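You operate a simulated robot arm through the tools that you are given. There is no shell and no other tool. Be economical: measure what you need, move in short steps, check, and stop when the job is done.

You run a simulated two-armed robot. Do the job below in one go: nothing can be reset, and whatever is moved stays where it is left.

Task
Stopper the blue sight tube with the short yellow plug; set 300 ML.
Fine: the plug lies in the teal case; shut its drawer; slide the marker up to the mark; hold case and tube while you work them.

It is judged by the outcome, as a careful person would: the job done as asked, and still so three seconds after it is handed in. It fails if anything else is knocked over, pushed out of place, dropped, spilled or broken. A push-on lid holds only when it is set on centred and level and pressed home; a screw cap is set on level and turned clockwise until tight.

Robot
Two 6-joint arms with two-finger parallel grippers on one trunk, on a base that drives. Base frame: it is fixed to the floor where the robot stands at the start and does not move with it; the origin is under the middle of the robot, x ahead of it, y to its left, z up. Units: mm, rad, N and s.
The left shoulder is at the start at [60, 187, 1272], the right one opposite. With the tool pointing down near the work surface each hand reaches from about 100 to 300 mm from the robot's upright axis, wherever it stands, measured 20 degrees to its own side. Places, roughly: brown case [750, 1250, 250]; drawer of the brown case [700, 1200, 200]; drawer of the teal case [600, 200, 900]; marker of the blue sight tube [500, 500, 1100]; marker of the orange sight tube [900, 100, 400]; neck of the blue sight tube [500, 600, 1200]. Payload 1.57 kg a hand.
The tool frame of a hand sits at the grasp point between the pads (the TCP): z along the fingers, y along the line on which they close. The tips reach 30 mm beyond it. Largest opening 110 mm; finger width 24, thickness 12; the body of the gripper, 48 by 112 mm, starts 78 mm behind the TCP.
Orientation is that of the tool frame in the base frame, as a unit quaternion [w, x, y, z]. With the fingers straight down and closing along the base's y, the tool's x points along the base's -x, its y along +y and its z along -z.

Tools
- The arms move only by the tool step_arm. It takes "left_plan", "right_plan" or both (then of equal length, played together; a hand with none holds still); each is a list of rows, each a list of 6 numbers: the shift along the tool's x, y, z in mm, then the turn, a rotation vector about the tool's x, y, z in rad. In form: [[tx, ty, tz, wx, wy, wz], ...]. A call has 1 to 10 rows; each row is the pose to reach, as a shift and turn from the pose commanded when the call began, along the tool's axes at that moment. "left_hand" and "right_hand" are, for a hand that has rows, the opening, from 0 (shut) to 1 (fully open), set as the call begins (left out, the last holds). A row lasts 0.2 s, in which the tool goes at most 50 mm and 0.15 rad; a call with a longer step from one row to the next is refused whole, and so is a gripper value outside its range. A pose out of reach is approached as far as the arm can. The call stops where the force on the tool passes 90 N (or 10 N more than at its start, if that is more) or the arm is blocked; 0.2 s more then pass. The fingers move at their own pace (about 153 mm/s each) and stop on an object; they squeeze with about 36 N. The grip force told is the motor's: it shows also when the fingers shut on nothing. Time passes only in rows, and 0.2 s behind the last, so rows that repeat a pose let the fingers close. The reply holds the time, the measured pose of the TCP, the force on the tool along the base axes, the opening and the grip force, in the units named above and with some noise, with the torque about the TCP (base axes, N m) and any sound that the robot's microphone picked up.
- Cameras (640 x 400 px; columns grow to the right, rows downward): "scene" is now at [6.6, 31.1, 1831.7]; the picture's right is [0.54, -0.84, 0.00], its down [-0.60, -0.38, -0.70] and it looks along [0.59, 0.38, -0.71] (base axes); focal length 267 px, centre (320, 200). "left" rides on the left gripper at [70, -16, -141] in its tool frame; the picture's right is [0.23, 0.97, 0.00], its down [-0.86, 0.20, -0.48] and it looks along [-0.47, 0.11, 0.88] (tool axes); focal length 222 px, centre (320, 200). "right" rides on the right gripper at [70, 16, -141] in its tool frame; the picture's right is [-0.23, 0.97, 0.00], its down [-0.85, -0.20, -0.48] and it looks along [-0.47, -0.11, 0.88] (tool axes); focal length 222 px, centre (320, 200). There is no depth. A picture from a camera that has moved, and an enlarged one, comes with that camera's place and axes in the base frame and with its lens. The place of the scene camera against the robot may be out by one fixed shift of up to 25 mm in any direction.
- capture(camera): a new picture of that camera. It takes no simulated time.
- lift_body(by): slides the trunk up (or, below 0, down) by that many mm; the arms and the scene camera ride with it, the base frame stays. It gives what a move gives, with no picture.
- base_move(legs): drives the robot by 1 to 6 legs, each [ahead, left, turn to the left] in mm, mm and rad, along the robot's own axes; the way and the turn of a leg run together, so that a leg with both is an arc; at most 1500 mm and 3.142 rad a leg. The arms and the cameras ride along, it lands a little off, and it stops where it bumps. It gives what a move gives.
- pan_tilt(pan, tilt): turns the head with the scene camera to pan (to the left, within 1.501 rad either way) and tilt (down, from -0.506 to 1.204), counted from straight ahead of the robot. It gives what a move gives.
- close_up(camera, box): a new picture of the part [left, top, right, bottom] of that camera's present view, enlarged. It takes no simulated time.
- sign_off(): hands the job in; it is judged then, once.

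Go step by step. Nothing tells you exact positions but the pictures and the camera data: compare them with the known pose of the tool, close in by small moves and look again before you grip or let go. The budget is 120 turns and 92 pictures, counting those below and the enlarged ones. Unless the task says otherwise, let go and move clear before handing in, and close with one line.

The tools are called after "Call:" by a JSON object that holds its "op" and its "data". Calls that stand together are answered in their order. step_arm: Moves the arms, as the interface text tells. Its arguments: {"type":"object","properties":{"left_plan":{"type":"array"},"left_hand":{"type":"number"},"right_plan":{"type":"array"},"right_hand":{"type":"number"}},"required":[]} The other tools are called the same way: lift_body (by) slides the trunk up or down; base_move (legs) drives the base; pan_tilt (pan, tilt) turns the head that bears the scene camera; capture (camera) takes a picture; close_up (camera, box) takes an enlarged picture of a part of a camera's view; sign_off () hands the job in.

At the start:

```text
time: 0.0
left_eef_pos: [266.3, 379.4, 1434.5]
left_orientation: [0.0, 0.0, 1.0, -0.001]
left_ft_force: [0.1, 0.1, 0.1]
left_ft_torque: [0.01, -0.01, 0.01]
left_grip_width: 109.9
left_finger_force: 0.1
right_eef_pos: [279.1, 27.3, 1385.4]
right_orientation: [0.0, 0.0, 1.0, 0.0]
right_ft_force: [0.8, 0.9, -0.4]
right_ft_torque: [0.03, -0.02, 0.03]
right_grip_width: 109.8
right_finger_force: 0.0
trunk travel left (down, up): [-900.0, 90.0]
robot x, y, heading: [0.2, 0.4, -0.001]
head pan, tilt: [0.572, 0.789]
```

scene: 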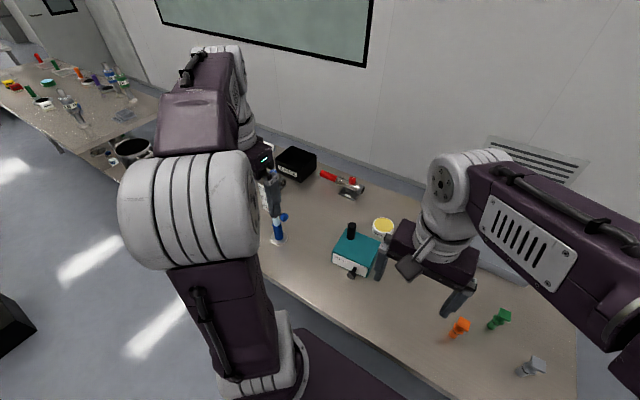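
right: 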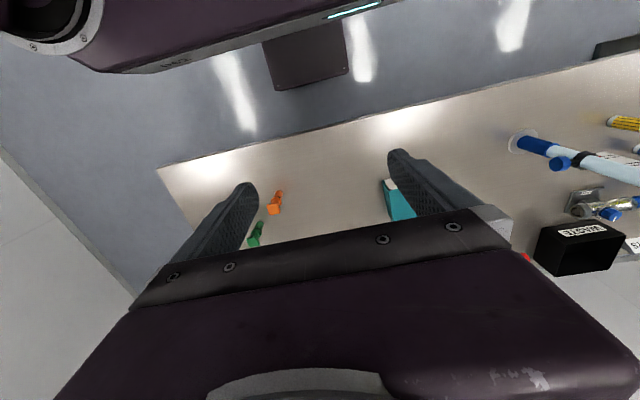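
left: 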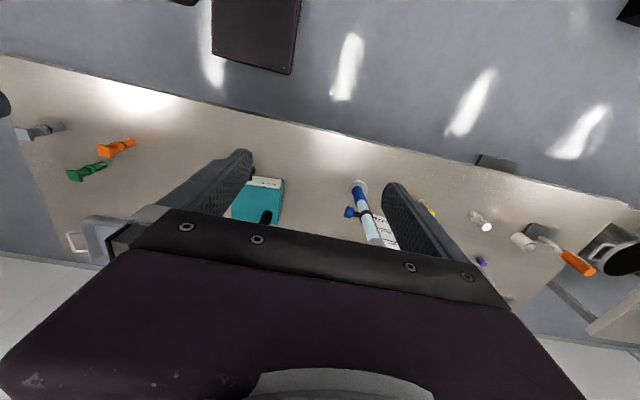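

I see the teal case and the blue sight tube on the bench, with the arms partly in the way. I'll look closer at both.

Call:
{"op": "close_up", "data": {"camera": "scene", "box": [220, 130, 420, 290]}}

Call:
{"op": "close_up", "data": {"camera": "left", "box": [220, 160, 460, 280]}}

Call:
{"op": "close_up", "data": {"camera": "right", "box": [360, 100, 640, 275]}}

```text
2.50 times, centred on (320, 210) of scene
camera zoom: at [6.6, 31.1, 1831.7], right [0.54, -0.84, 0.0], down [-0.6, -0.38, -0.7], along [0.59, 0.38, -0.71], focal length 667 px, centre (320, 175)
```

zoom: 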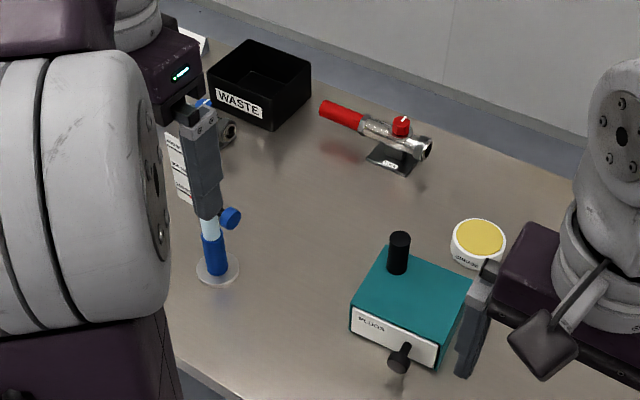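

```text
2.67 times, centred on (340, 220) of left
camera zoom: at [196.1, 363.4, 1576.8], right [-0.23, 0.97, 0.0], down [0.86, 0.2, 0.48], along [0.47, 0.11, -0.88], focal length 592 px, centre (267, 147)
```

zoom: 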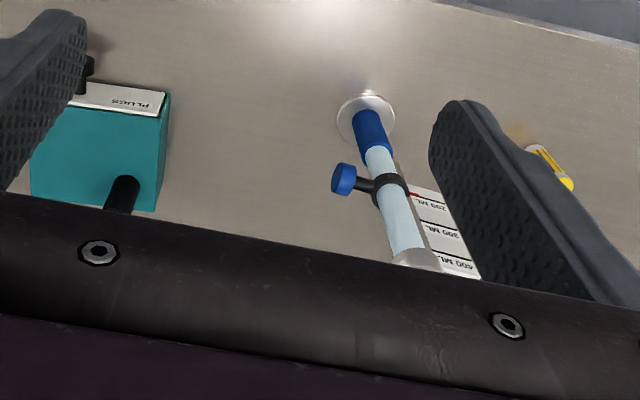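

```text
2.29 times, centred on (500, 188) of right
camera zoom: at [210.0, 43.2, 1526.9], right [0.23, 0.97, 0.0], down [0.85, -0.2, 0.48], along [0.47, -0.11, -0.88], focal length 508 px, centre (-91, 229)
```

zoom: 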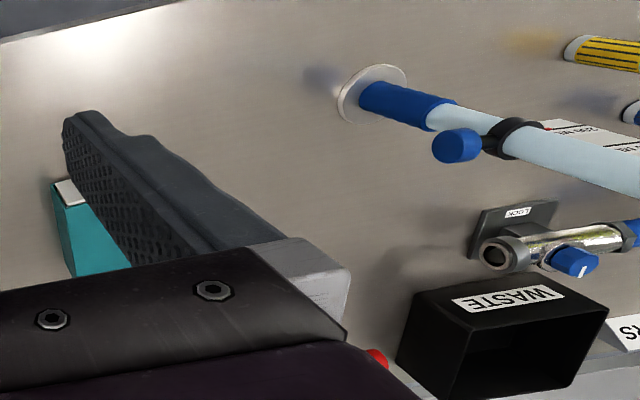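

The tube stands at about (514, 577) and the drawer knob is at about (507, 210, 900). I'll test the forward reach of the right hand high above the bench, where nothing stands.

Call:
{"op": "step_arm", "data": {"right_plan": [[-45, 0, 0, 0, 0, 0], [-90, 0, 0, 0, 0, 0], [-135, 0, 0, 0, 0, 0], [-180, 0, 0, 0, 0, 0], [-225, 0, 0, 0, 0, 0], [-270, 0, 0, 0, 0, 0]]}}

```text
time: 1.4
left_eef_pos: [266.0, 378.9, 1434.2]
left_orientation: [0.0, 0.0, 1.0, 0.0]
left_ft_force: [0.0, 0.6, -0.2]
left_ft_torque: [-0.01, -0.02, 0.04]
left_grip_width: 110.1
left_finger_force: 0.1
right_eef_pos: [494.6, 17.4, 1374.0]
right_orientation: [0.0, 0.001, 1.0, 0.0]
right_ft_force: [0.0, -0.7, 0.3]
right_ft_torque: [0.01, -0.03, -0.02]
right_grip_width: 110.0
right_finger_force: 0.1
right hand out of reach, approached as far as the arm can: row 5, 6
trunk travel left (down, up): [-900.0, 90.0]
robot x, y, heading: [2.1, 0.5, -0.001]
head pan, tilt: [0.572, 0.789]
```

Reach is about 480 mm horizontally from the shoulder at this height. I'll draw the right hand back and drive left so that the case is centred.

Call:
{"op": "step_arm", "data": {"right_plan": [[45, 0, 0, 0, 0, 0], [90, 0, 0, 0, 0, 0], [135, 0, 0, 0, 0, 0], [180, 0, 0, 0, 0, 0]]}}

Call:
{"op": "base_move", "data": {"legs": [[0, 200, 0]]}}

Call:
{"op": "pan_tilt", "data": {"pan": 0.0, "tilt": 0.9}}

Call:
{"op": "capture", "data": {"camera": "scene"}}

```text
time: 2.4
left_eef_pos: [263.5, 379.2, 1435.3]
left_orientation: [0.0, 0.0, 1.0, 0.0]
left_ft_force: [-0.3, 0.4, 0.0]
left_ft_torque: [0.03, -0.05, -0.01]
left_grip_width: 110.1
left_finger_force: 0.0
right_eef_pos: [315.6, 18.9, 1376.0]
right_orientation: [0.002, 0.0, 1.0, 0.001]
right_ft_force: [0.0, -0.1, -0.1]
right_ft_torque: [-0.04, -0.05, -0.01]
right_grip_width: 110.1
right_finger_force: 0.1
trunk travel left (down, up): [-900.0, 90.0]
robot x, y, heading: [1.9, 1.0, -0.0]
head pan, tilt: [0.572, 0.789]
```

```text
time: 4.0
left_eef_pos: [267.2, 578.5, 1435.8]
left_orientation: [-0.001, 0.0, 1.0, 0.002]
left_ft_force: [-0.5, -0.4, 0.2]
left_ft_torque: [0.05, -0.04, 0.01]
left_grip_width: 110.0
left_finger_force: 0.0
right_eef_pos: [318.5, 216.5, 1376.4]
right_orientation: [0.0, 0.001, 1.0, 0.002]
right_ft_force: [-0.5, -0.4, 0.2]
right_ft_torque: [0.04, 0.01, 0.02]
right_grip_width: 110.3
right_finger_force: 0.0
trunk travel left (down, up): [-900.0, 90.0]
robot x, y, heading: [-2.4, 203.6, -0.002]
head pan, tilt: [0.572, 0.789]
```

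```text
time: 5.0
left_eef_pos: [266.5, 582.7, 1435.0]
left_orientation: [-0.001, 0.0, 1.0, 0.0]
left_ft_force: [0.7, -0.2, 0.1]
left_ft_torque: [0.02, 0.0, 0.04]
left_grip_width: 110.2
left_finger_force: 0.1
right_eef_pos: [317.8, 222.7, 1374.1]
right_orientation: [0.0, 0.001, 1.0, 0.0]
right_ft_force: [0.5, -0.7, 0.5]
right_ft_torque: [-0.04, 0.01, 0.01]
right_grip_width: 110.0
right_finger_force: 0.1
trunk travel left (down, up): [-900.0, 90.0]
robot x, y, heading: [1.8, 203.0, -0.0]
head pan, tilt: [0.0, 0.901]
```

```text
85 pictures are left
camera scene: at [13.8, 191.7, 1823.0], right [0.0, -1.0, 0.0], down [-0.78, 0.0, -0.62], along [0.62, 0.0, -0.78], focal length 267 px, centre (320, 200)
```

scene: 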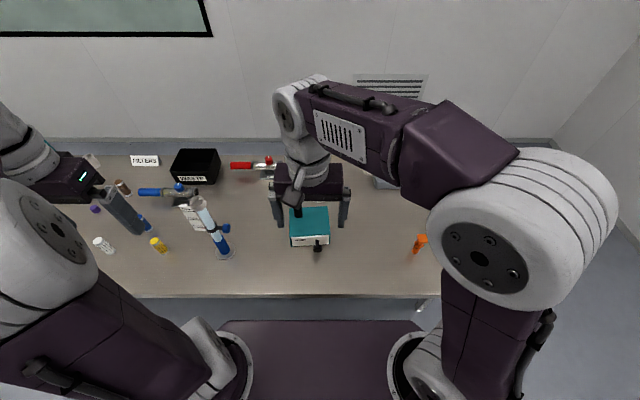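

The view is clear: the case is dead ahead, with a post on its left side and a knob in front. I'll lower the trunk, then look with both hand cameras.

Call:
{"op": "lift_body", "data": {"by": -200}}

Call:
{"op": "capture", "data": {"camera": "right"}}

Call:
{"op": "capture", "data": {"camera": "scene"}}

```text
time: 7.2
left_eef_pos: [267.0, 581.7, 1234.7]
left_orientation: [0.0, 0.0, 1.0, 0.0]
left_ft_force: [-0.4, -0.3, 1.0]
left_ft_torque: [0.01, 0.0, 0.03]
left_grip_width: 109.8
left_finger_force: 0.0
right_eef_pos: [317.9, 221.0, 1174.7]
right_orientation: [0.0, 0.001, 1.0, 0.0]
right_ft_force: [-0.2, 0.1, 0.0]
right_ft_torque: [-0.02, 0.04, -0.01]
right_grip_width: 110.1
right_finger_force: 0.2
trunk travel left (down, up): [-700.0, 290.0]
robot x, y, heading: [-0.0, 199.2, 0.004]
head pan, tilt: [0.0, 0.901]
```

```text
84 pictures are left
camera right: at [248.5, 237.3, 1316.8], right [0.23, 0.97, 0.0], down [0.85, -0.2, 0.48], along [0.47, -0.11, -0.88], focal length 222 px, centre (320, 200)
```

right: 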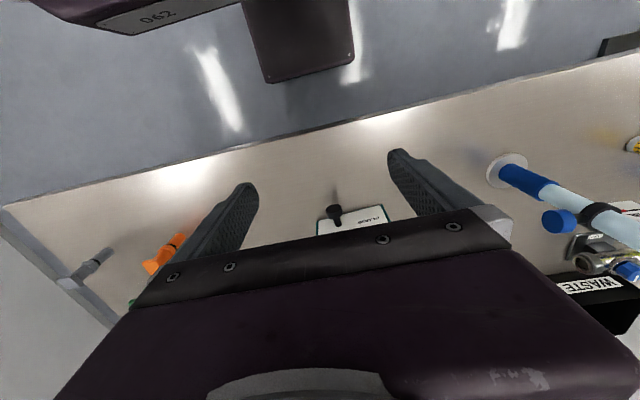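

```text
83 pictures are left
camera scene: at [13.9, 189.6, 1623.1], right [0.0, -1.0, 0.0], down [-0.78, 0.0, -0.62], along [0.62, 0.0, -0.78], focal length 267 px, centre (320, 200)
```

scene: 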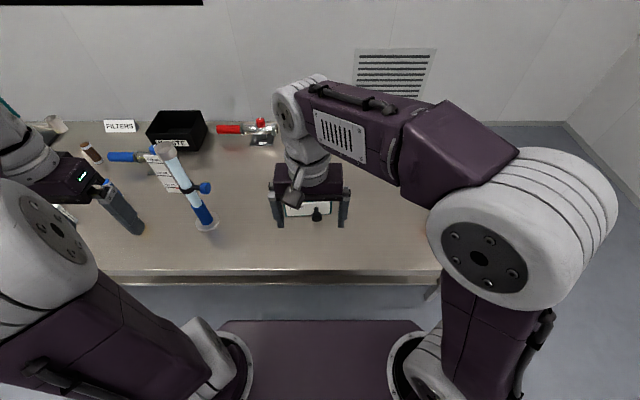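

The knob is at about (511, 205, 895) and the post near (625, 285), which is at the edge of my reach. I'll drive 100 mm forward and put the hands near their work, with a better view of the post from the left camera.

Call:
{"op": "base_move", "data": {"legs": [[100, 0, 0]]}}

Call:
{"op": "step_arm", "data": {"left_plan": [[0, -45, 0, 0, 0, 0], [0, -90, 0, 0, 0, 0], [0, -135, 0, 0, 0, 0], [0, -180, 0, 0, 0, 0], [0, -220, 0, 0, 0, 0]], "right_plan": [[0, -45, 0, 0, 0, 0], [0, -90, 0, 0, 0, 0], [0, -135, 0, 0, 0, 0], [0, -180, 0, 0, 0, 0], [0, -200, 0, 0, 0, 0]]}}

Call:
{"op": "capture", "data": {"camera": "left"}}

Call:
{"op": "capture", "data": {"camera": "scene"}}

```text
time: 8.3
left_eef_pos: [365.7, 580.7, 1235.4]
left_orientation: [0.001, 0.001, 1.0, 0.0]
left_ft_force: [-0.3, -0.9, -0.1]
left_ft_torque: [-0.01, -0.02, 0.04]
left_grip_width: 110.0
left_finger_force: 0.0
right_eef_pos: [417.6, 221.7, 1176.0]
right_orientation: [0.0, 0.0, 1.0, -0.001]
right_ft_force: [0.1, -0.1, -0.6]
right_ft_torque: [0.0, 0.01, -0.03]
right_grip_width: 110.0
right_finger_force: 0.0
trunk travel left (down, up): [-700.0, 290.0]
robot x, y, heading: [100.4, 201.2, -0.005]
head pan, tilt: [0.0, 0.901]
```

```text
time: 9.5
left_eef_pos: [365.2, 362.2, 1233.6]
left_orientation: [0.0, 0.0, 1.0, 0.0]
left_ft_force: [-0.2, -0.2, 0.1]
left_ft_torque: [0.01, 0.0, 0.03]
left_grip_width: 110.0
left_finger_force: 0.1
right_eef_pos: [416.8, 20.1, 1177.0]
right_orientation: [-0.001, 0.001, 1.0, 0.001]
right_ft_force: [-0.7, 0.0, -0.4]
right_ft_torque: [0.02, 0.0, -0.02]
right_grip_width: 110.4
right_finger_force: 0.1
trunk travel left (down, up): [-700.0, 290.0]
robot x, y, heading: [102.5, 201.4, -0.003]
head pan, tilt: [0.0, 0.901]
```

```text
82 pictures are left
camera left: at [295.3, 344.6, 1376.4], right [-0.23, 0.97, 0.0], down [0.86, 0.2, 0.48], along [0.47, 0.11, -0.88], focal length 222 px, centre (320, 200)
```

left: 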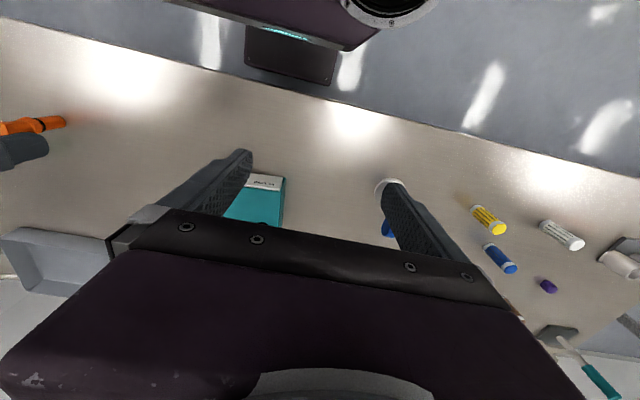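

```text
81 pictures are left
camera scene: at [114.3, 188.6, 1623.0], right [0.0, -1.0, 0.0], down [-0.78, 0.0, -0.62], along [0.62, 0.0, -0.78], focal length 267 px, centre (320, 200)
```

scene: 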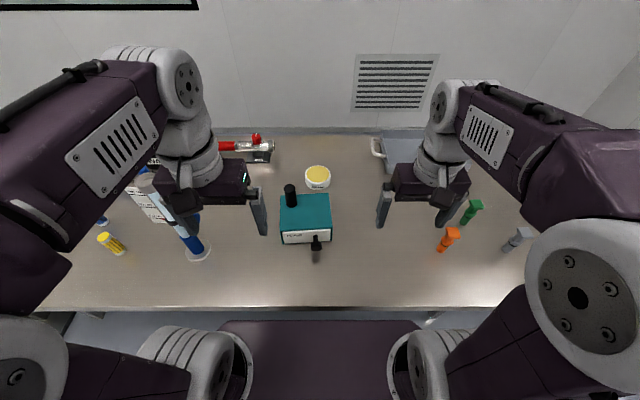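

The scene camera agrees with the hands to within about 15 mm. The post is near (625, 287) with its top at or below z 1035. I'll bring the left hand above it and the right hand, tilted a little, in front of the knob.

Call:
{"op": "step_arm", "data": {"left_plan": [[-45, -13, 20, 0, 0, 0], [-90, -26, 40, 0, 0, 0], [-130, -39, 60, 0, 0, 0], [-175, -52, 80, 0, 0, 0], [-220, -65, 100, 0, 0, 0], [-260, -75, 114, 0, 0, 0]], "right_plan": [[0, 35, 25, 0, -0.1, 0], [0, 70, 50, 0, -0.2, 0], [0, 105, 75, 0, -0.3, 0], [0, 140, 110, 0, -0.4, 0], [0, 175, 150, 0, -0.4, 0], [0, 185, 195, 0, -0.4, 0]]}}

Call:
{"op": "capture", "data": {"camera": "left"}}

Call:
{"op": "capture", "data": {"camera": "right"}}

Call:
{"op": "capture", "data": {"camera": "scene"}}

```text
refused: row 1 steps farther than a row can; nothing moved
```

```text
80 pictures are left
camera left: at [295.3, 344.6, 1376.4], right [-0.23, 0.97, 0.0], down [0.86, 0.2, 0.48], along [0.47, 0.11, -0.88], focal length 222 px, centre (320, 200)
```

left: 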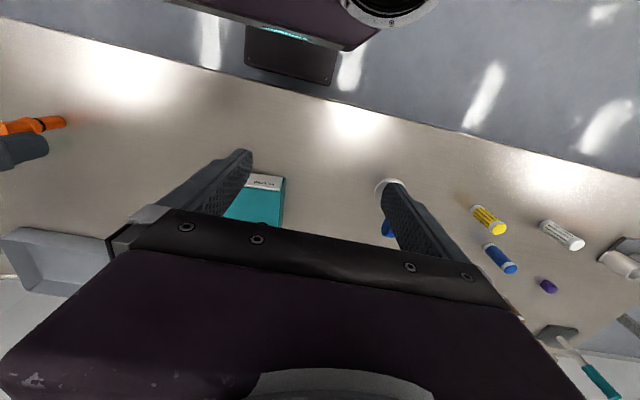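

```text
79 pictures are left
camera right: at [347.1, 35.6, 1317.6], right [0.23, 0.97, 0.0], down [0.86, -0.2, 0.48], along [0.47, -0.11, -0.88], focal length 222 px, centre (320, 200)
```

right: 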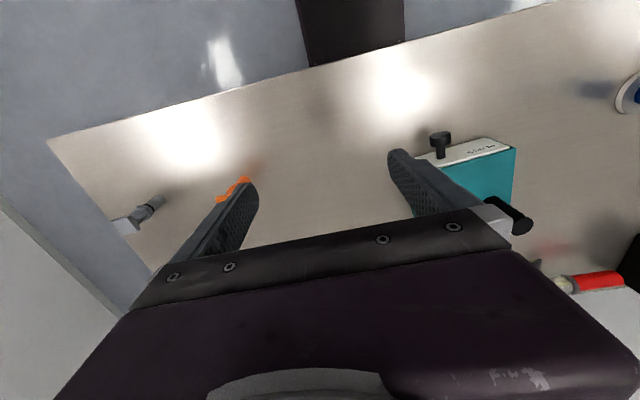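

```text
78 pictures are left
camera scene: at [114.3, 188.6, 1623.0], right [0.0, -1.0, 0.0], down [-0.78, 0.0, -0.62], along [0.62, 0.0, -0.78], focal length 267 px, centre (320, 200)
```

scene: 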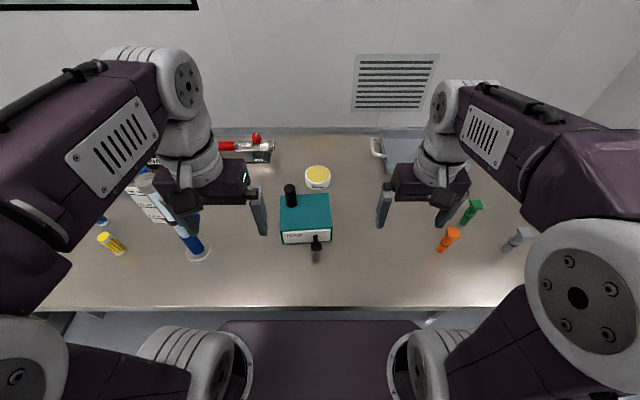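

The row was too long. The combined views now put the table at z≈905, the knob at (480, 210, 945), the post at (597, 285) with top ≈1035, and the tube at (483, 556). I'll send shorter steps to these corrected places.

Call:
{"op": "step_arm", "data": {"left_plan": [[-39, -13, 18, 0, 0, 0], [-77, -26, 36, 0, 0, 0], [-116, -39, 54, 0, 0, 0], [-155, -52, 72, 0, 0, 0], [-194, -65, 95, 0, 0, 0], [-232, -77, 119, 0, 0, 0]], "right_plan": [[0, 30, 28, 0, -0.08, 0], [0, 61, 56, 0, -0.16, 0], [0, 92, 84, 0, -0.24, 0], [3, 123, 112, 0, -0.32, 0], [5, 154, 140, 0, -0.4, 0], [7, 187, 170, 0, -0.4, 0]]}}

```text
time: 10.9
left_eef_pos: [602.2, 284.7, 1114.6]
left_orientation: [-0.001, 0.001, 1.0, 0.0]
left_ft_force: [0.3, 0.3, -0.9]
left_ft_torque: [-0.02, 0.05, -0.02]
left_grip_width: 109.8
left_finger_force: 0.0
right_eef_pos: [412.1, 208.9, 1004.4]
right_orientation: [0.197, -0.002, 0.98, 0.001]
right_ft_force: [0.1, 0.1, 0.4]
right_ft_torque: [-0.05, 0.05, -0.01]
right_grip_width: 109.7
right_finger_force: 0.1
trunk travel left (down, up): [-700.0, 290.0]
robot x, y, heading: [99.8, 205.4, -0.005]
head pan, tilt: [0.0, 0.901]
```

Call:
{"op": "capture", "data": {"camera": "left"}}

Call:
{"op": "capture", "data": {"camera": "right"}}

Call:
{"op": "close_up", "data": {"camera": "scene", "box": [240, 140, 400, 260]}}

```text
77 pictures are left
camera left: at [532.1, 268.2, 1256.0], right [-0.23, 0.97, 0.0], down [0.86, 0.2, 0.48], along [0.46, 0.11, -0.88], focal length 222 px, centre (320, 200)
```

left: 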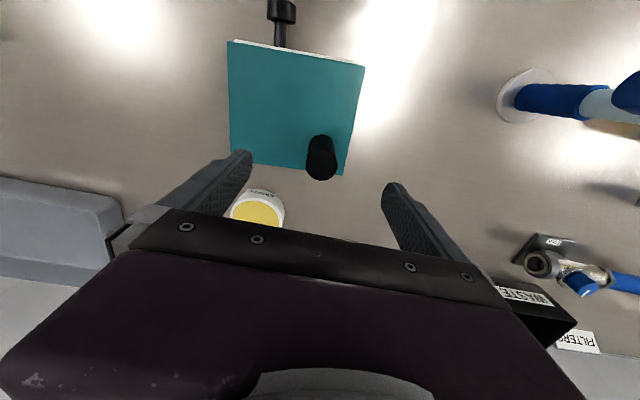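

```text
76 pictures are left
camera right: at [293.9, 223.9, 1108.5], right [0.21, 0.97, 0.09], down [0.6, -0.2, 0.77], along [0.77, -0.11, -0.63], focal length 222 px, centre (320, 200)
```

right: 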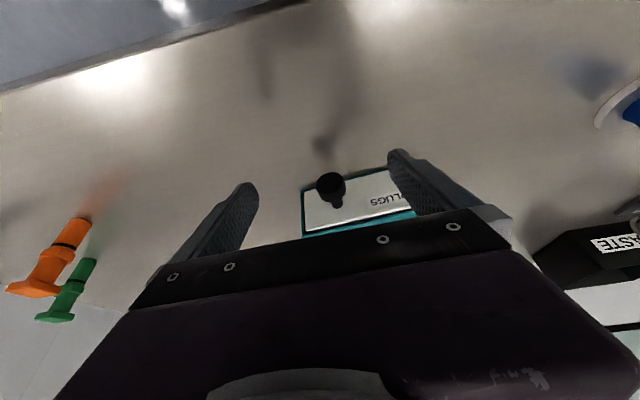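

```text
3.33 times, centred on (320, 200) of scene
camera zoom: at [117.7, 191.4, 1623.0], right [0.0, -1.0, 0.0], down [-0.79, 0.0, -0.62], along [0.62, 0.0, -0.79], focal length 889 px, centre (320, 200)
```

zoom: 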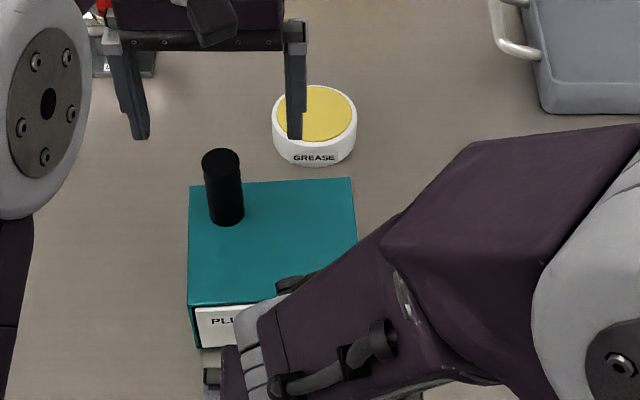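

The left hand is straight above the post and the knob is at about (476, 212, 945). I'll lower the left hand around the post and put the right hand around the knob.

Call:
{"op": "step_arm", "data": {"left_plan": [[0, 1, 28, 0, 0, 0], [0, 1, 56, 0, 0, 0], [0, 1, 84, 0, 0, 0]], "right_plan": [[-14, 1, 23, 0, 0, 0], [-28, 2, 46, 0, 0, 0], [-41, 3, 70, 0, 0, 0]]}}

Call:
{"op": "capture", "data": {"camera": "left"}}

Call:
{"op": "capture", "data": {"camera": "right"}}

```text
time: 11.7
left_eef_pos: [602.3, 285.0, 1031.4]
left_orientation: [0.0, 0.001, 1.0, 0.0]
left_ft_force: [0.6, 0.6, 0.4]
left_ft_torque: [-0.03, 0.05, 0.05]
left_grip_width: 110.2
left_finger_force: 0.1
right_eef_pos: [477.7, 208.8, 958.9]
right_orientation: [0.198, 0.001, 0.98, 0.0]
right_ft_force: [-0.6, 0.5, 0.0]
right_ft_torque: [0.01, 0.0, -0.02]
right_grip_width: 110.0
right_finger_force: 0.0
trunk travel left (down, up): [-700.0, 290.0]
robot x, y, heading: [100.0, 202.3, 0.0]
head pan, tilt: [0.0, 0.901]
```

```text
74 pictures are left
camera left: at [531.6, 269.3, 1173.5], right [-0.23, 0.97, 0.0], down [0.86, 0.2, 0.48], along [0.47, 0.11, -0.88], focal length 222 px, centre (320, 200)
```

left: 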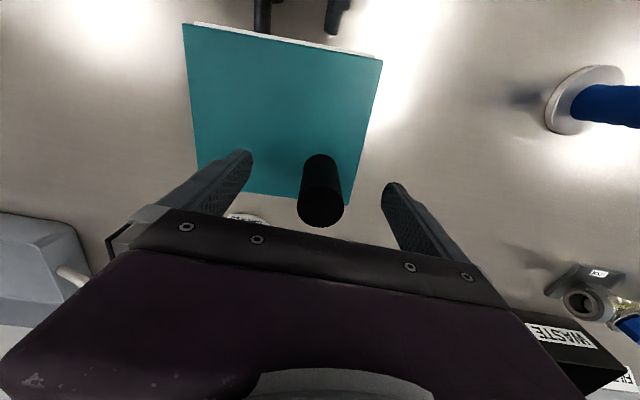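

```text
73 pictures are left
camera right: at [358.8, 225.1, 1061.6], right [0.21, 0.97, 0.09], down [0.6, -0.2, 0.77], along [0.77, -0.11, -0.63], focal length 222 px, centre (320, 200)
```

right: 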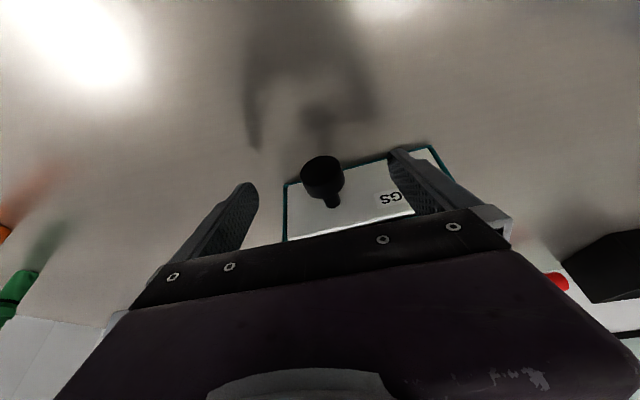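

Both hands are well placed. I'll nudge the right hand slightly to centre the knob on its pads, then close both.

Call:
{"op": "step_arm", "data": {"right_plan": [[6, 2, 6, 0, 0, 0]]}}

Call:
{"op": "step_arm", "data": {"left_plan": [[0, 0, 0, 0, 0, 0], [0, 0, 0, 0, 0, 0], [0, 0, 0, 0, 0, 0]], "left_hand": 0}}

Call:
{"op": "step_arm", "data": {"right_plan": [[0, 0, 0, 0, 0, 0], [0, 0, 0, 0, 0, 0], [0, 0, 0, 0, 0, 0]], "right_hand": 0}}

Call:
{"op": "capture", "data": {"camera": "right"}}

```text
time: 12.1
left_eef_pos: [601.1, 286.1, 1032.3]
left_orientation: [0.0, 0.002, 1.0, 0.0]
left_ft_force: [-0.1, 0.1, -0.4]
left_ft_torque: [0.01, 0.0, 0.0]
left_grip_width: 110.0
left_finger_force: 0.0
right_eef_pos: [474.0, 211.6, 950.6]
right_orientation: [0.199, 0.001, 0.98, -0.001]
right_ft_force: [0.7, -0.3, -0.2]
right_ft_torque: [0.01, -0.01, 0.02]
right_grip_width: 109.9
right_finger_force: 0.0
trunk travel left (down, up): [-700.0, 290.0]
robot x, y, heading: [102.2, 202.5, 0.0]
head pan, tilt: [0.0, 0.901]
```

```text
time: 12.9
left_eef_pos: [600.8, 285.6, 1030.9]
left_orientation: [0.0, 0.001, 1.0, 0.0]
left_ft_force: [-0.1, 0.3, -0.2]
left_ft_torque: [-0.04, -0.05, -0.04]
left_grip_width: 31.2
left_finger_force: 35.5
right_eef_pos: [473.7, 211.6, 951.5]
right_orientation: [0.199, 0.001, 0.98, 0.0]
right_ft_force: [0.4, -0.1, -0.1]
right_ft_torque: [-0.01, 0.0, 0.0]
right_grip_width: 109.7
right_finger_force: 0.1
trunk travel left (down, up): [-700.0, 290.0]
robot x, y, heading: [102.0, 200.8, -0.002]
head pan, tilt: [0.0, 0.901]
```

```text
time: 13.7
left_eef_pos: [602.0, 286.5, 1032.1]
left_orientation: [0.002, 0.001, 1.0, -0.001]
left_ft_force: [0.5, -0.7, 0.4]
left_ft_torque: [-0.42, 0.2, -0.37]
left_grip_width: 31.3
left_finger_force: 35.8
right_eef_pos: [474.1, 211.4, 952.6]
right_orientation: [0.199, 0.001, 0.98, 0.0]
right_ft_force: [-0.7, 0.0, 0.2]
right_ft_torque: [0.06, -0.17, 0.46]
right_grip_width: 31.7
right_finger_force: 36.2
trunk travel left (down, up): [-700.0, 290.0]
robot x, y, heading: [98.9, 199.6, -0.001]
head pan, tilt: [0.0, 0.901]
```

```text
72 pictures are left
camera right: at [354.7, 227.7, 1053.6], right [0.21, 0.97, 0.09], down [0.6, -0.2, 0.77], along [0.77, -0.11, -0.63], focal length 222 px, centre (320, 200)
```

right: 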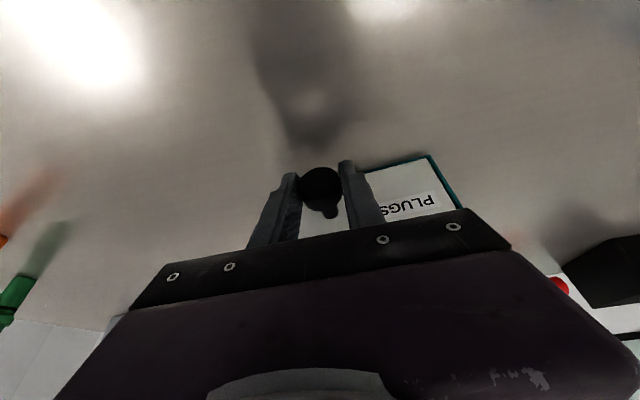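

Both the post and the knob are gripped. I'll pull the drawer slowly toward me.

Call:
{"op": "step_arm", "data": {"right_plan": [[9.2, 0, -3.9, 0, 0, 0], [18.4, 0, -7.8, 0, 0, 0], [27.6, 0, -11.7, 0, 0, 0], [36.8, 0, -15.6, 0, 0, 0]]}}

```text
time: 14.7
left_eef_pos: [601.1, 285.6, 1032.0]
left_orientation: [-0.001, 0.0, 1.0, 0.0]
left_ft_force: [1.6, 2.7, 0.9]
left_ft_torque: [-0.35, 0.45, -0.56]
left_grip_width: 31.4
left_finger_force: 36.0
right_eef_pos: [433.3, 211.9, 951.3]
right_orientation: [0.199, 0.001, 0.98, 0.0]
right_ft_force: [0.8, -4.8, 6.8]
right_ft_torque: [0.03, -0.99, 0.28]
right_grip_width: 31.5
right_finger_force: 36.3
trunk travel left (down, up): [-700.0, 290.0]
robot x, y, heading: [96.4, 198.5, -0.005]
head pan, tilt: [0.0, 0.901]
```

Call:
{"op": "step_arm", "data": {"right_plan": [[9.2, 0, -3.9, 0, 0, 0], [18.4, 0, -7.8, 0, 0, 0], [27.6, 0, -11.7, 0, 0, 0]]}}

Call:
{"op": "capture", "data": {"camera": "scene"}}

Call:
{"op": "capture", "data": {"camera": "right"}}

```text
time: 15.5
left_eef_pos: [600.7, 285.3, 1032.3]
left_orientation: [0.001, 0.0, 1.0, 0.0]
left_ft_force: [0.5, -1.2, 2.7]
left_ft_torque: [0.03, -0.11, -0.24]
left_grip_width: 31.0
left_finger_force: 36.4
right_eef_pos: [402.4, 213.0, 949.3]
right_orientation: [0.2, 0.0, 0.98, 0.001]
right_ft_force: [12.4, 0.2, 7.4]
right_ft_torque: [0.38, 0.62, 0.73]
right_grip_width: 31.2
right_finger_force: 36.1
trunk travel left (down, up): [-700.0, 290.0]
robot x, y, heading: [101.1, 200.3, -0.001]
head pan, tilt: [0.0, 0.901]
```

```text
71 pictures are left
camera scene: at [112.6, 189.0, 1623.0], right [0.0, -1.0, 0.0], down [-0.78, 0.0, -0.62], along [0.62, 0.0, -0.78], focal length 267 px, centre (320, 200)
```

scene: 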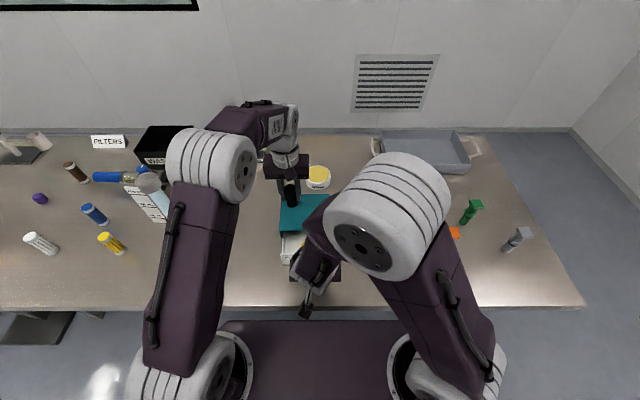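

```text
70 pictures are left
camera right: at [283.2, 228.5, 1052.4], right [0.21, 0.97, 0.09], down [0.6, -0.2, 0.77], along [0.77, -0.11, -0.63], focal length 222 px, centre (320, 200)
```

right: 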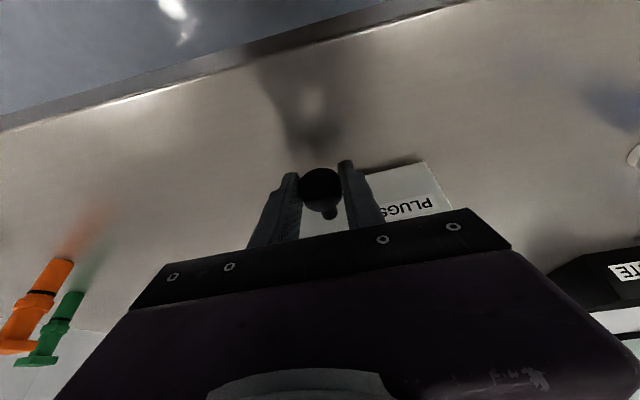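

The drawer is open by about 70 mm and the case has not moved. I'll release the knob, raise the right hand clear and look inside.

Call:
{"op": "step_arm", "data": {"right_plan": [[0, 0, 0, 0, 0, 0], [0, 0, 0, 0, 0, 0], [0, 0, -40, 0, 0, 0], [0, 0, -80, 0, 0, 0], [0, 0, -120, 0, 0, 0], [0, -40, -145, 0, 0, 0], [0, -80, -170, 0, 0, 0]], "right_hand": 1}}

Call:
{"op": "close_up", "data": {"camera": "scene", "box": [240, 160, 400, 280]}}

Call:
{"op": "capture", "data": {"camera": "right"}}

Call:
{"op": "capture", "data": {"camera": "left"}}

```text
time: 17.1
left_eef_pos: [600.6, 284.6, 1031.5]
left_orientation: [0.0, 0.001, 1.0, 0.0]
left_ft_force: [-0.3, -1.3, -0.1]
left_ft_torque: [0.09, -0.09, 0.02]
left_grip_width: 31.1
left_finger_force: 36.8
right_eef_pos: [341.0, 148.2, 1097.5]
right_orientation: [0.198, 0.001, 0.98, -0.001]
right_ft_force: [-0.5, -0.4, -0.5]
right_ft_torque: [-0.01, 0.01, 0.03]
right_grip_width: 110.0
right_finger_force: 0.0
right hand out of reach, approached as far as the arm can: row 7
trunk travel left (down, up): [-700.0, 290.0]
robot x, y, heading: [101.4, 202.4, -0.004]
head pan, tilt: [0.0, 0.901]
```

```text
3.33 times, centred on (320, 220) of scene
camera zoom: at [113.3, 188.8, 1623.0], right [0.0, -1.0, 0.0], down [-0.78, 0.0, -0.62], along [0.62, 0.0, -0.78], focal length 889 px, centre (320, 133)
```

zoom: 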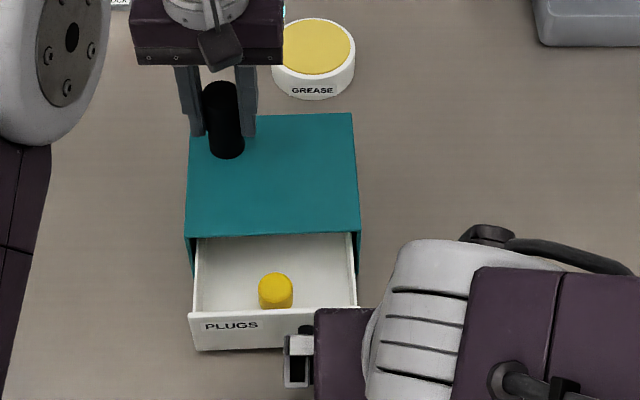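

```text
68 pictures are left
camera right: at [222.7, 165.0, 1201.1], right [0.21, 0.97, 0.09], down [0.6, -0.2, 0.77], along [0.77, -0.11, -0.63], focal length 222 px, centre (320, 200)
```

right: 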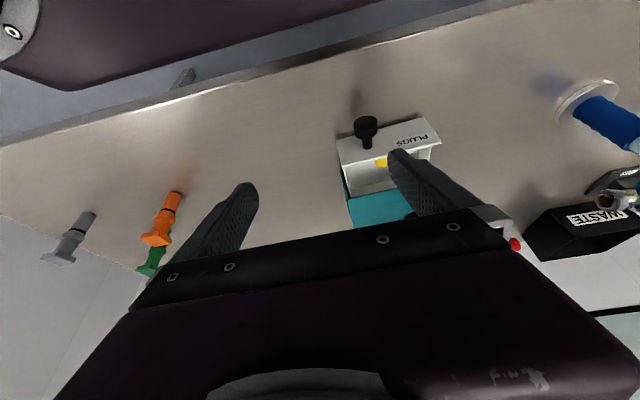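

```text
67 pictures are left
camera left: at [530.4, 268.9, 1174.0], right [-0.23, 0.97, 0.0], down [0.86, 0.2, 0.48], along [0.47, 0.11, -0.88], focal length 222 px, centre (320, 200)
```

left: 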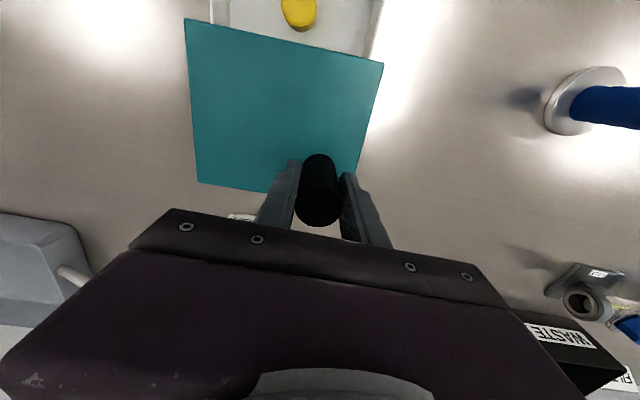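

There is one short yellow plug standing in the drawer, at about (483, 240). I'll bring the right hand, with its fingers partly opened, above it for a closer look.

Call:
{"op": "step_arm", "data": {"right_plan": [[-18, 23, 20, 0, 0, 0], [-36, 46, 40, 0, 0, 0], [-54, 69, 50, 0, 0, 0], [-73, 92, 60, 0, 0, 0]], "right_hand": 0.6}}

Call:
{"op": "capture", "data": {"camera": "right"}}

Call:
{"op": "close_up", "data": {"camera": "left", "box": [200, 0, 400, 60]}}

```text
time: 18.1
left_eef_pos: [601.8, 286.4, 1031.2]
left_orientation: [0.0, 0.002, 1.0, 0.0]
left_ft_force: [1.4, 0.1, -0.6]
left_ft_torque: [0.18, 0.12, -0.01]
left_grip_width: 31.1
left_finger_force: 35.7
right_eef_pos: [433.9, 242.9, 1071.2]
right_orientation: [0.198, 0.001, 0.98, 0.0]
right_ft_force: [0.1, -0.3, -0.1]
right_ft_torque: [0.0, 0.02, -0.01]
right_grip_width: 65.8
right_finger_force: 0.0
trunk travel left (down, up): [-700.0, 290.0]
robot x, y, heading: [101.9, 204.4, -0.001]
head pan, tilt: [0.0, 0.901]
```

```text
66 pictures are left
camera right: at [314.4, 259.3, 1174.1], right [0.21, 0.97, 0.09], down [0.6, -0.2, 0.77], along [0.77, -0.11, -0.63], focal length 222 px, centre (320, 200)
```

right: 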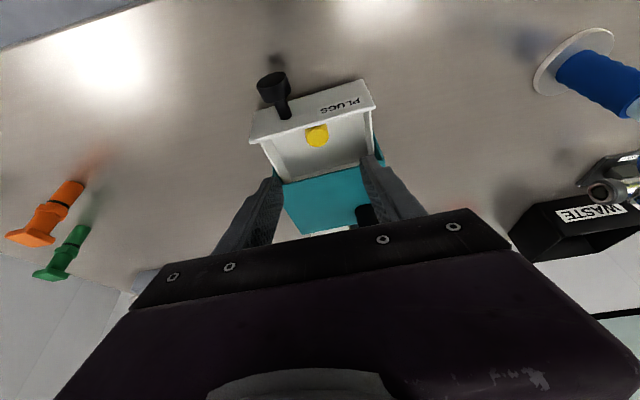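

```text
3.20 times, centred on (300, 30) of left
camera zoom: at [531.2, 270.0, 1174.0], right [-0.23, 0.97, 0.0], down [0.86, 0.2, 0.48], along [0.47, 0.11, -0.88], focal length 711 px, centre (384, 744)
```

zoom: 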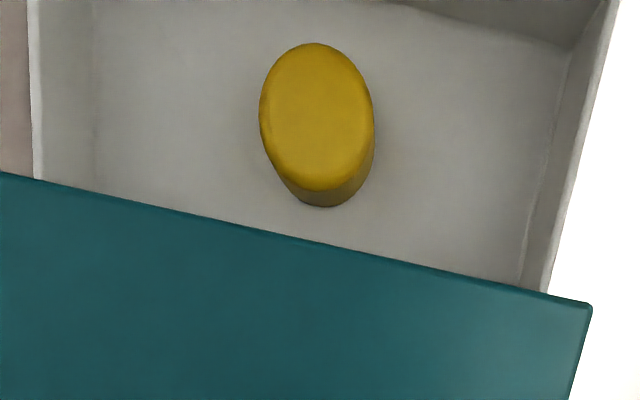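

The plug is a roughly 29 mm cylinder at (483, 241) with its top at z≈938. To pick it with the hand straight down I need room, so I'll take the left hand off the post and clear of it.

Call:
{"op": "step_arm", "data": {"left_plan": [[0, 0, 0, 0, 0, 0], [0, 0, 0, 0, 0, 0], [0, 0, -45, 0, 0, 0], [0, 0, -90, 0, 0, 0], [0, 45, -100, 0, 0, 0], [0, 90, -110, 0, 0, 0], [0, 135, -110, 0, 0, 0]], "left_hand": 1}}

Call:
{"op": "step_arm", "data": {"right_plan": [[-16, -1, 6, 0, 0.1, 0], [-32, -1, 12, 0, 0.2, 0], [-42, -1, 20, 0, 0.3, 0], [-46, -1, 20, 0, 0.398, 0]], "right_hand": 0.55}}

Call:
{"op": "capture", "data": {"camera": "right"}}

```text
time: 19.7
left_eef_pos: [598.6, 423.5, 1143.3]
left_orientation: [0.0, 0.0, 1.0, 0.001]
left_ft_force: [0.1, -0.6, 0.2]
left_ft_torque: [-0.03, 0.01, -0.01]
left_grip_width: 109.8
left_finger_force: 0.0
right_eef_pos: [432.3, 242.8, 1071.7]
right_orientation: [0.198, 0.001, 0.98, 0.0]
right_ft_force: [-0.4, 0.4, -0.4]
right_ft_torque: [-0.04, -0.01, -0.01]
right_grip_width: 66.1
right_finger_force: 0.0
trunk travel left (down, up): [-700.0, 290.0]
robot x, y, heading: [99.4, 204.8, -0.002]
head pan, tilt: [0.0, 0.901]
```

```text
time: 20.7
left_eef_pos: [599.7, 422.1, 1141.3]
left_orientation: [-0.001, 0.001, 1.0, 0.0]
left_ft_force: [-0.3, 0.8, 0.5]
left_ft_torque: [-0.02, 0.03, -0.03]
left_grip_width: 110.1
left_finger_force: 0.1
right_eef_pos: [484.2, 240.6, 1070.8]
right_orientation: [-0.002, 0.001, 1.0, 0.0]
right_ft_force: [0.6, -0.5, 0.3]
right_ft_torque: [0.01, 0.01, 0.0]
right_grip_width: 60.5
right_finger_force: 0.1
trunk travel left (down, up): [-700.0, 290.0]
robot x, y, heading: [99.7, 202.7, 0.0]
head pan, tilt: [0.0, 0.901]
```

```text
64 pictures are left
camera right: at [414.3, 256.4, 1212.2], right [0.23, 0.97, 0.0], down [0.86, -0.2, 0.48], along [0.47, -0.11, -0.88], focal length 222 px, centre (320, 200)
```

right: 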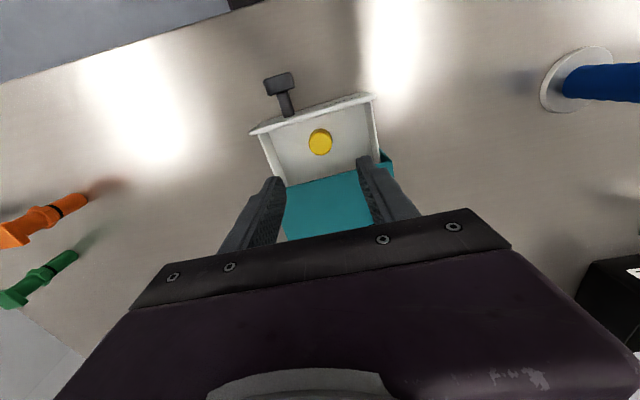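

The hand is over the plug within 2 mm. I'll descend most of the way and check again.

Call:
{"op": "step_arm", "data": {"right_plan": [[1, 0, 40, 0, 0, 0], [1, 0, 80, 0, 0, 0], [1, 0, 100, 0, 0, 0]]}}

Call:
{"op": "capture", "data": {"camera": "right"}}

Call:
{"op": "close_up", "data": {"camera": "scene", "box": [240, 160, 400, 280]}}

```text
time: 21.5
left_eef_pos: [599.7, 421.8, 1141.5]
left_orientation: [0.001, 0.001, 1.0, 0.0]
left_ft_force: [0.0, -0.5, 0.3]
left_ft_torque: [0.0, -0.03, -0.01]
left_grip_width: 110.0
left_finger_force: 0.0
right_eef_pos: [482.1, 238.9, 970.6]
right_orientation: [0.001, 0.0, 1.0, 0.001]
right_ft_force: [0.4, -0.8, 0.0]
right_ft_torque: [-0.01, -0.05, 0.05]
right_grip_width: 60.5
right_finger_force: 0.1
trunk travel left (down, up): [-700.0, 290.0]
robot x, y, heading: [98.9, 203.1, 0.005]
head pan, tilt: [0.0, 0.901]
```

```text
63 pictures are left
camera right: at [412.3, 255.3, 1111.7], right [0.23, 0.97, 0.0], down [0.85, -0.2, 0.48], along [0.47, -0.11, -0.88], focal length 222 px, centre (320, 200)
```

right: 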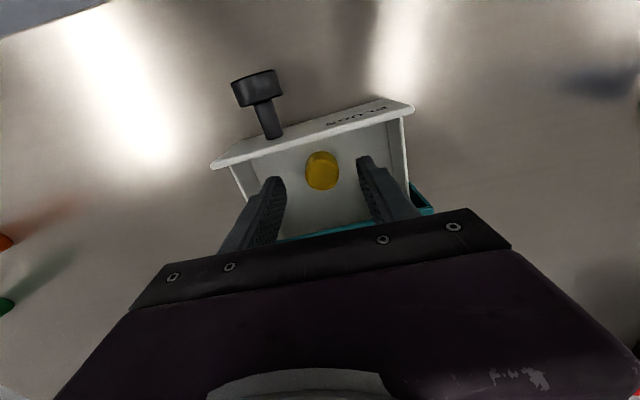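

```text
3.33 times, centred on (320, 220) of scene
camera zoom: at [113.7, 189.6, 1623.1], right [0.0, -1.0, 0.0], down [-0.78, 0.0, -0.62], along [0.62, 0.0, -0.78], focal length 889 px, centre (320, 133)
```

zoom: 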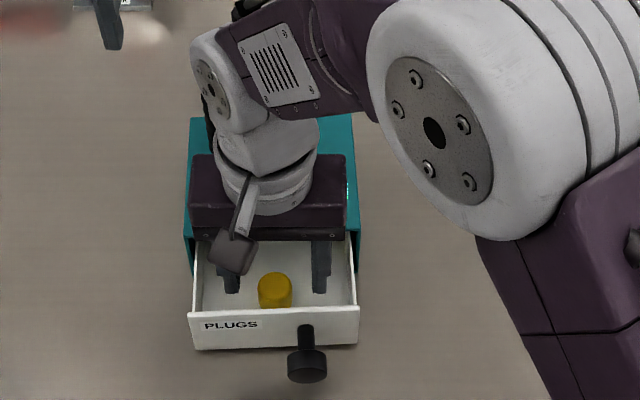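

The plug is well centred between the fingers. I'll lower 14 mm more to grip its upper half, then close gently.

Call:
{"op": "step_arm", "data": {"right_plan": [[2, 2, 14, 0, 0, 0], [2, 2, 14, 0, 0, 0]]}}

Call:
{"op": "step_arm", "data": {"right_plan": [[0, 0, 0, 0, 0, 0], [0, 0, 0, 0, 0, 0], [0, 0, 0, 0, 0, 0]], "right_hand": 0}}

Call:
{"op": "capture", "data": {"camera": "right"}}

```text
time: 22.1
left_eef_pos: [598.7, 421.6, 1143.1]
left_orientation: [0.0, 0.001, 1.0, -0.001]
left_ft_force: [0.2, 0.1, -0.5]
left_ft_torque: [0.03, 0.04, 0.01]
left_grip_width: 109.8
left_finger_force: 0.1
right_eef_pos: [479.7, 242.0, 957.0]
right_orientation: [0.001, 0.001, 1.0, 0.001]
right_ft_force: [0.1, 0.0, 0.7]
right_ft_torque: [0.01, 0.0, 0.01]
right_grip_width: 60.3
right_finger_force: 0.0
trunk travel left (down, up): [-700.0, 290.0]
robot x, y, heading: [102.0, 199.5, -0.002]
head pan, tilt: [0.0, 0.901]
```

```text
time: 22.9
left_eef_pos: [599.2, 420.6, 1141.8]
left_orientation: [-0.001, 0.001, 1.0, 0.0]
left_ft_force: [0.6, 0.3, 0.1]
left_ft_torque: [0.02, -0.01, -0.01]
left_grip_width: 110.2
left_finger_force: 0.0
right_eef_pos: [480.9, 242.7, 957.3]
right_orientation: [0.002, 0.001, 1.0, 0.0]
right_ft_force: [-0.4, 0.3, 0.1]
right_ft_torque: [0.03, -0.04, 0.03]
right_grip_width: 26.8
right_finger_force: 36.4
trunk travel left (down, up): [-700.0, 290.0]
robot x, y, heading: [99.7, 204.1, -0.004]
head pan, tilt: [0.0, 0.901]
```

```text
61 pictures are left
camera right: at [411.1, 257.9, 1098.1], right [0.23, 0.97, 0.0], down [0.85, -0.2, 0.48], along [0.47, -0.11, -0.88], focal length 222 px, centre (320, 200)
```

right: 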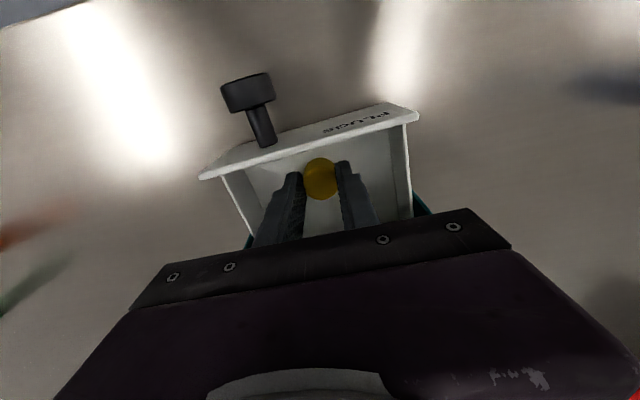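

The plug is held, 27 mm across. I'll stopper the tube first and shut the drawer afterwards with both hands free. I'll lift out, raise the trunk well above the tube and look.

Call:
{"op": "step_arm", "data": {"right_plan": [[0, 0, -20, 0, 0, 0], [0, 0, -50, 0, 0, 0], [0, 0, -90, 0, 0, 0], [0, 0, -130, 0, 0, 0]]}}

Call:
{"op": "lift_body", "data": {"by": 270}}

Call:
{"op": "capture", "data": {"camera": "scene"}}

Call:
{"op": "capture", "data": {"camera": "right"}}

```text
time: 23.9
left_eef_pos: [598.5, 420.5, 1142.5]
left_orientation: [0.0, 0.001, 1.0, 0.0]
left_ft_force: [-0.5, 0.7, -0.2]
left_ft_torque: [-0.01, -0.03, 0.02]
left_grip_width: 110.0
left_finger_force: 0.0
right_eef_pos: [479.0, 239.6, 1089.2]
right_orientation: [0.001, 0.0, 1.0, 0.0]
right_ft_force: [0.6, 0.6, -0.6]
right_ft_torque: [0.0, -0.02, 0.01]
right_grip_width: 26.8
right_finger_force: 35.5
trunk travel left (down, up): [-700.0, 290.0]
robot x, y, heading: [98.0, 202.4, 0.002]
head pan, tilt: [0.0, 0.901]
```

```text
time: 26.7
left_eef_pos: [599.5, 423.0, 1412.9]
left_orientation: [0.0, 0.002, 1.0, 0.0]
left_ft_force: [0.3, 0.4, 0.7]
left_ft_torque: [0.0, 0.0, 0.02]
left_grip_width: 110.1
left_finger_force: 0.1
right_eef_pos: [479.6, 240.6, 1359.6]
right_orientation: [0.0, 0.001, 1.0, 0.001]
right_ft_force: [0.6, 0.2, -0.4]
right_ft_torque: [0.01, 0.03, -0.01]
right_grip_width: 26.7
right_finger_force: 35.8
trunk travel left (down, up): [-970.0, 20.0]
robot x, y, heading: [102.4, 199.2, 0.004]
head pan, tilt: [0.0, 0.901]
```

```text
60 pictures are left
camera scene: at [114.1, 189.6, 1893.0], right [0.0, -1.0, 0.0], down [-0.78, 0.0, -0.62], along [0.62, 0.0, -0.78], focal length 267 px, centre (320, 200)
```

scene: 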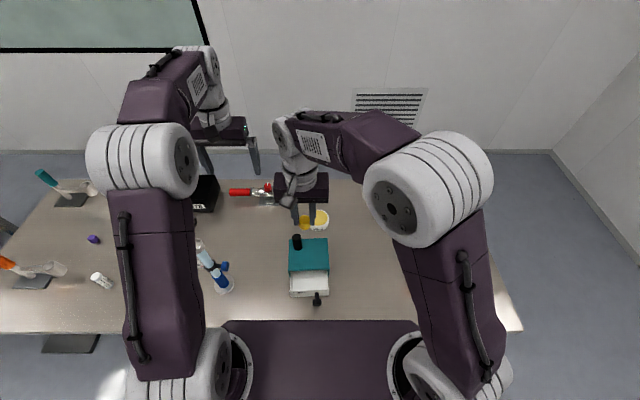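

```text
59 pictures are left
camera right: at [410.4, 256.3, 1500.6], right [0.23, 0.97, 0.0], down [0.85, -0.2, 0.48], along [0.47, -0.11, -0.88], focal length 222 px, centre (320, 200)
```

right: 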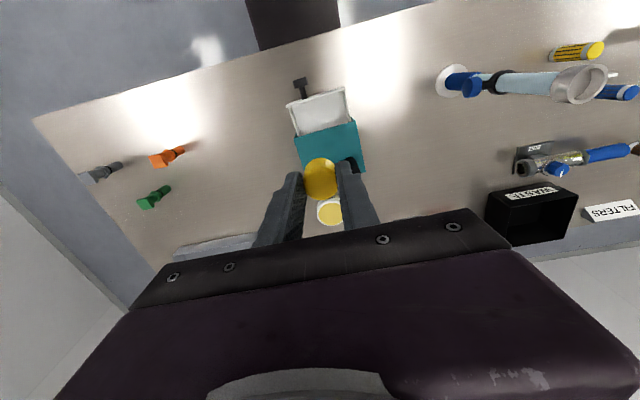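

The tube stands upright at about (487, 560) with its neck at z≈1200. I'll drive left with the hands high so the tube is between the two arms.

Call:
{"op": "base_move", "data": {"legs": [[0, 358, 0]]}}

Call:
{"op": "capture", "data": {"camera": "scene"}}

Call:
{"op": "capture", "data": {"camera": "left"}}

```text
time: 29.0
left_eef_pos: [599.9, 775.3, 1413.7]
left_orientation: [-0.001, 0.002, 1.0, 0.002]
left_ft_force: [0.2, 0.1, -0.6]
left_ft_torque: [-0.01, 0.01, -0.03]
left_grip_width: 109.9
left_finger_force: 0.0
right_eef_pos: [480.1, 594.3, 1359.8]
right_orientation: [0.001, 0.001, 1.0, 0.002]
right_ft_force: [0.2, -0.4, 0.3]
right_ft_torque: [0.03, -0.03, 0.01]
right_grip_width: 26.6
right_finger_force: 35.9
trunk travel left (down, up): [-970.0, 20.0]
robot x, y, heading: [98.8, 559.3, -0.001]
head pan, tilt: [0.0, 0.901]
```

```text
58 pictures are left
camera scene: at [114.6, 543.2, 1893.0], right [0.0, -1.0, 0.0], down [-0.78, 0.0, -0.62], along [0.62, 0.0, -0.78], focal length 267 px, centre (320, 200)
```

scene: 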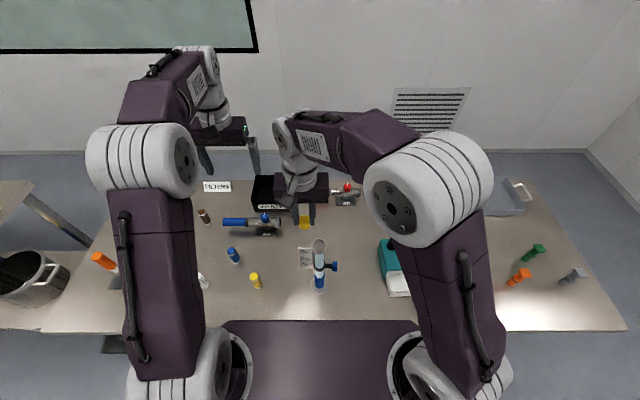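

```text
57 pictures are left
camera left: at [529.4, 759.2, 1555.0], right [-0.22, 0.97, 0.0], down [0.86, 0.2, 0.48], along [0.47, 0.11, -0.88], focal length 222 px, centre (320, 200)
```

left: 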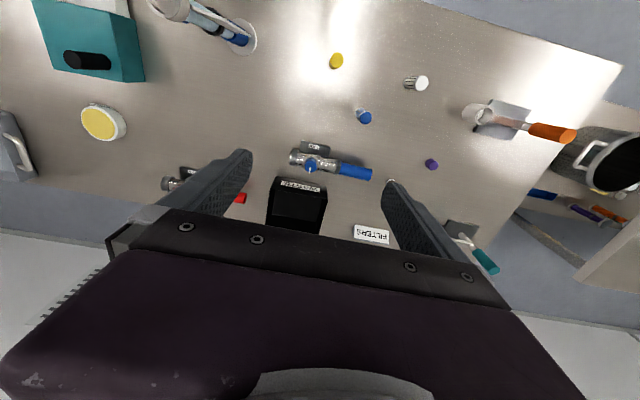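

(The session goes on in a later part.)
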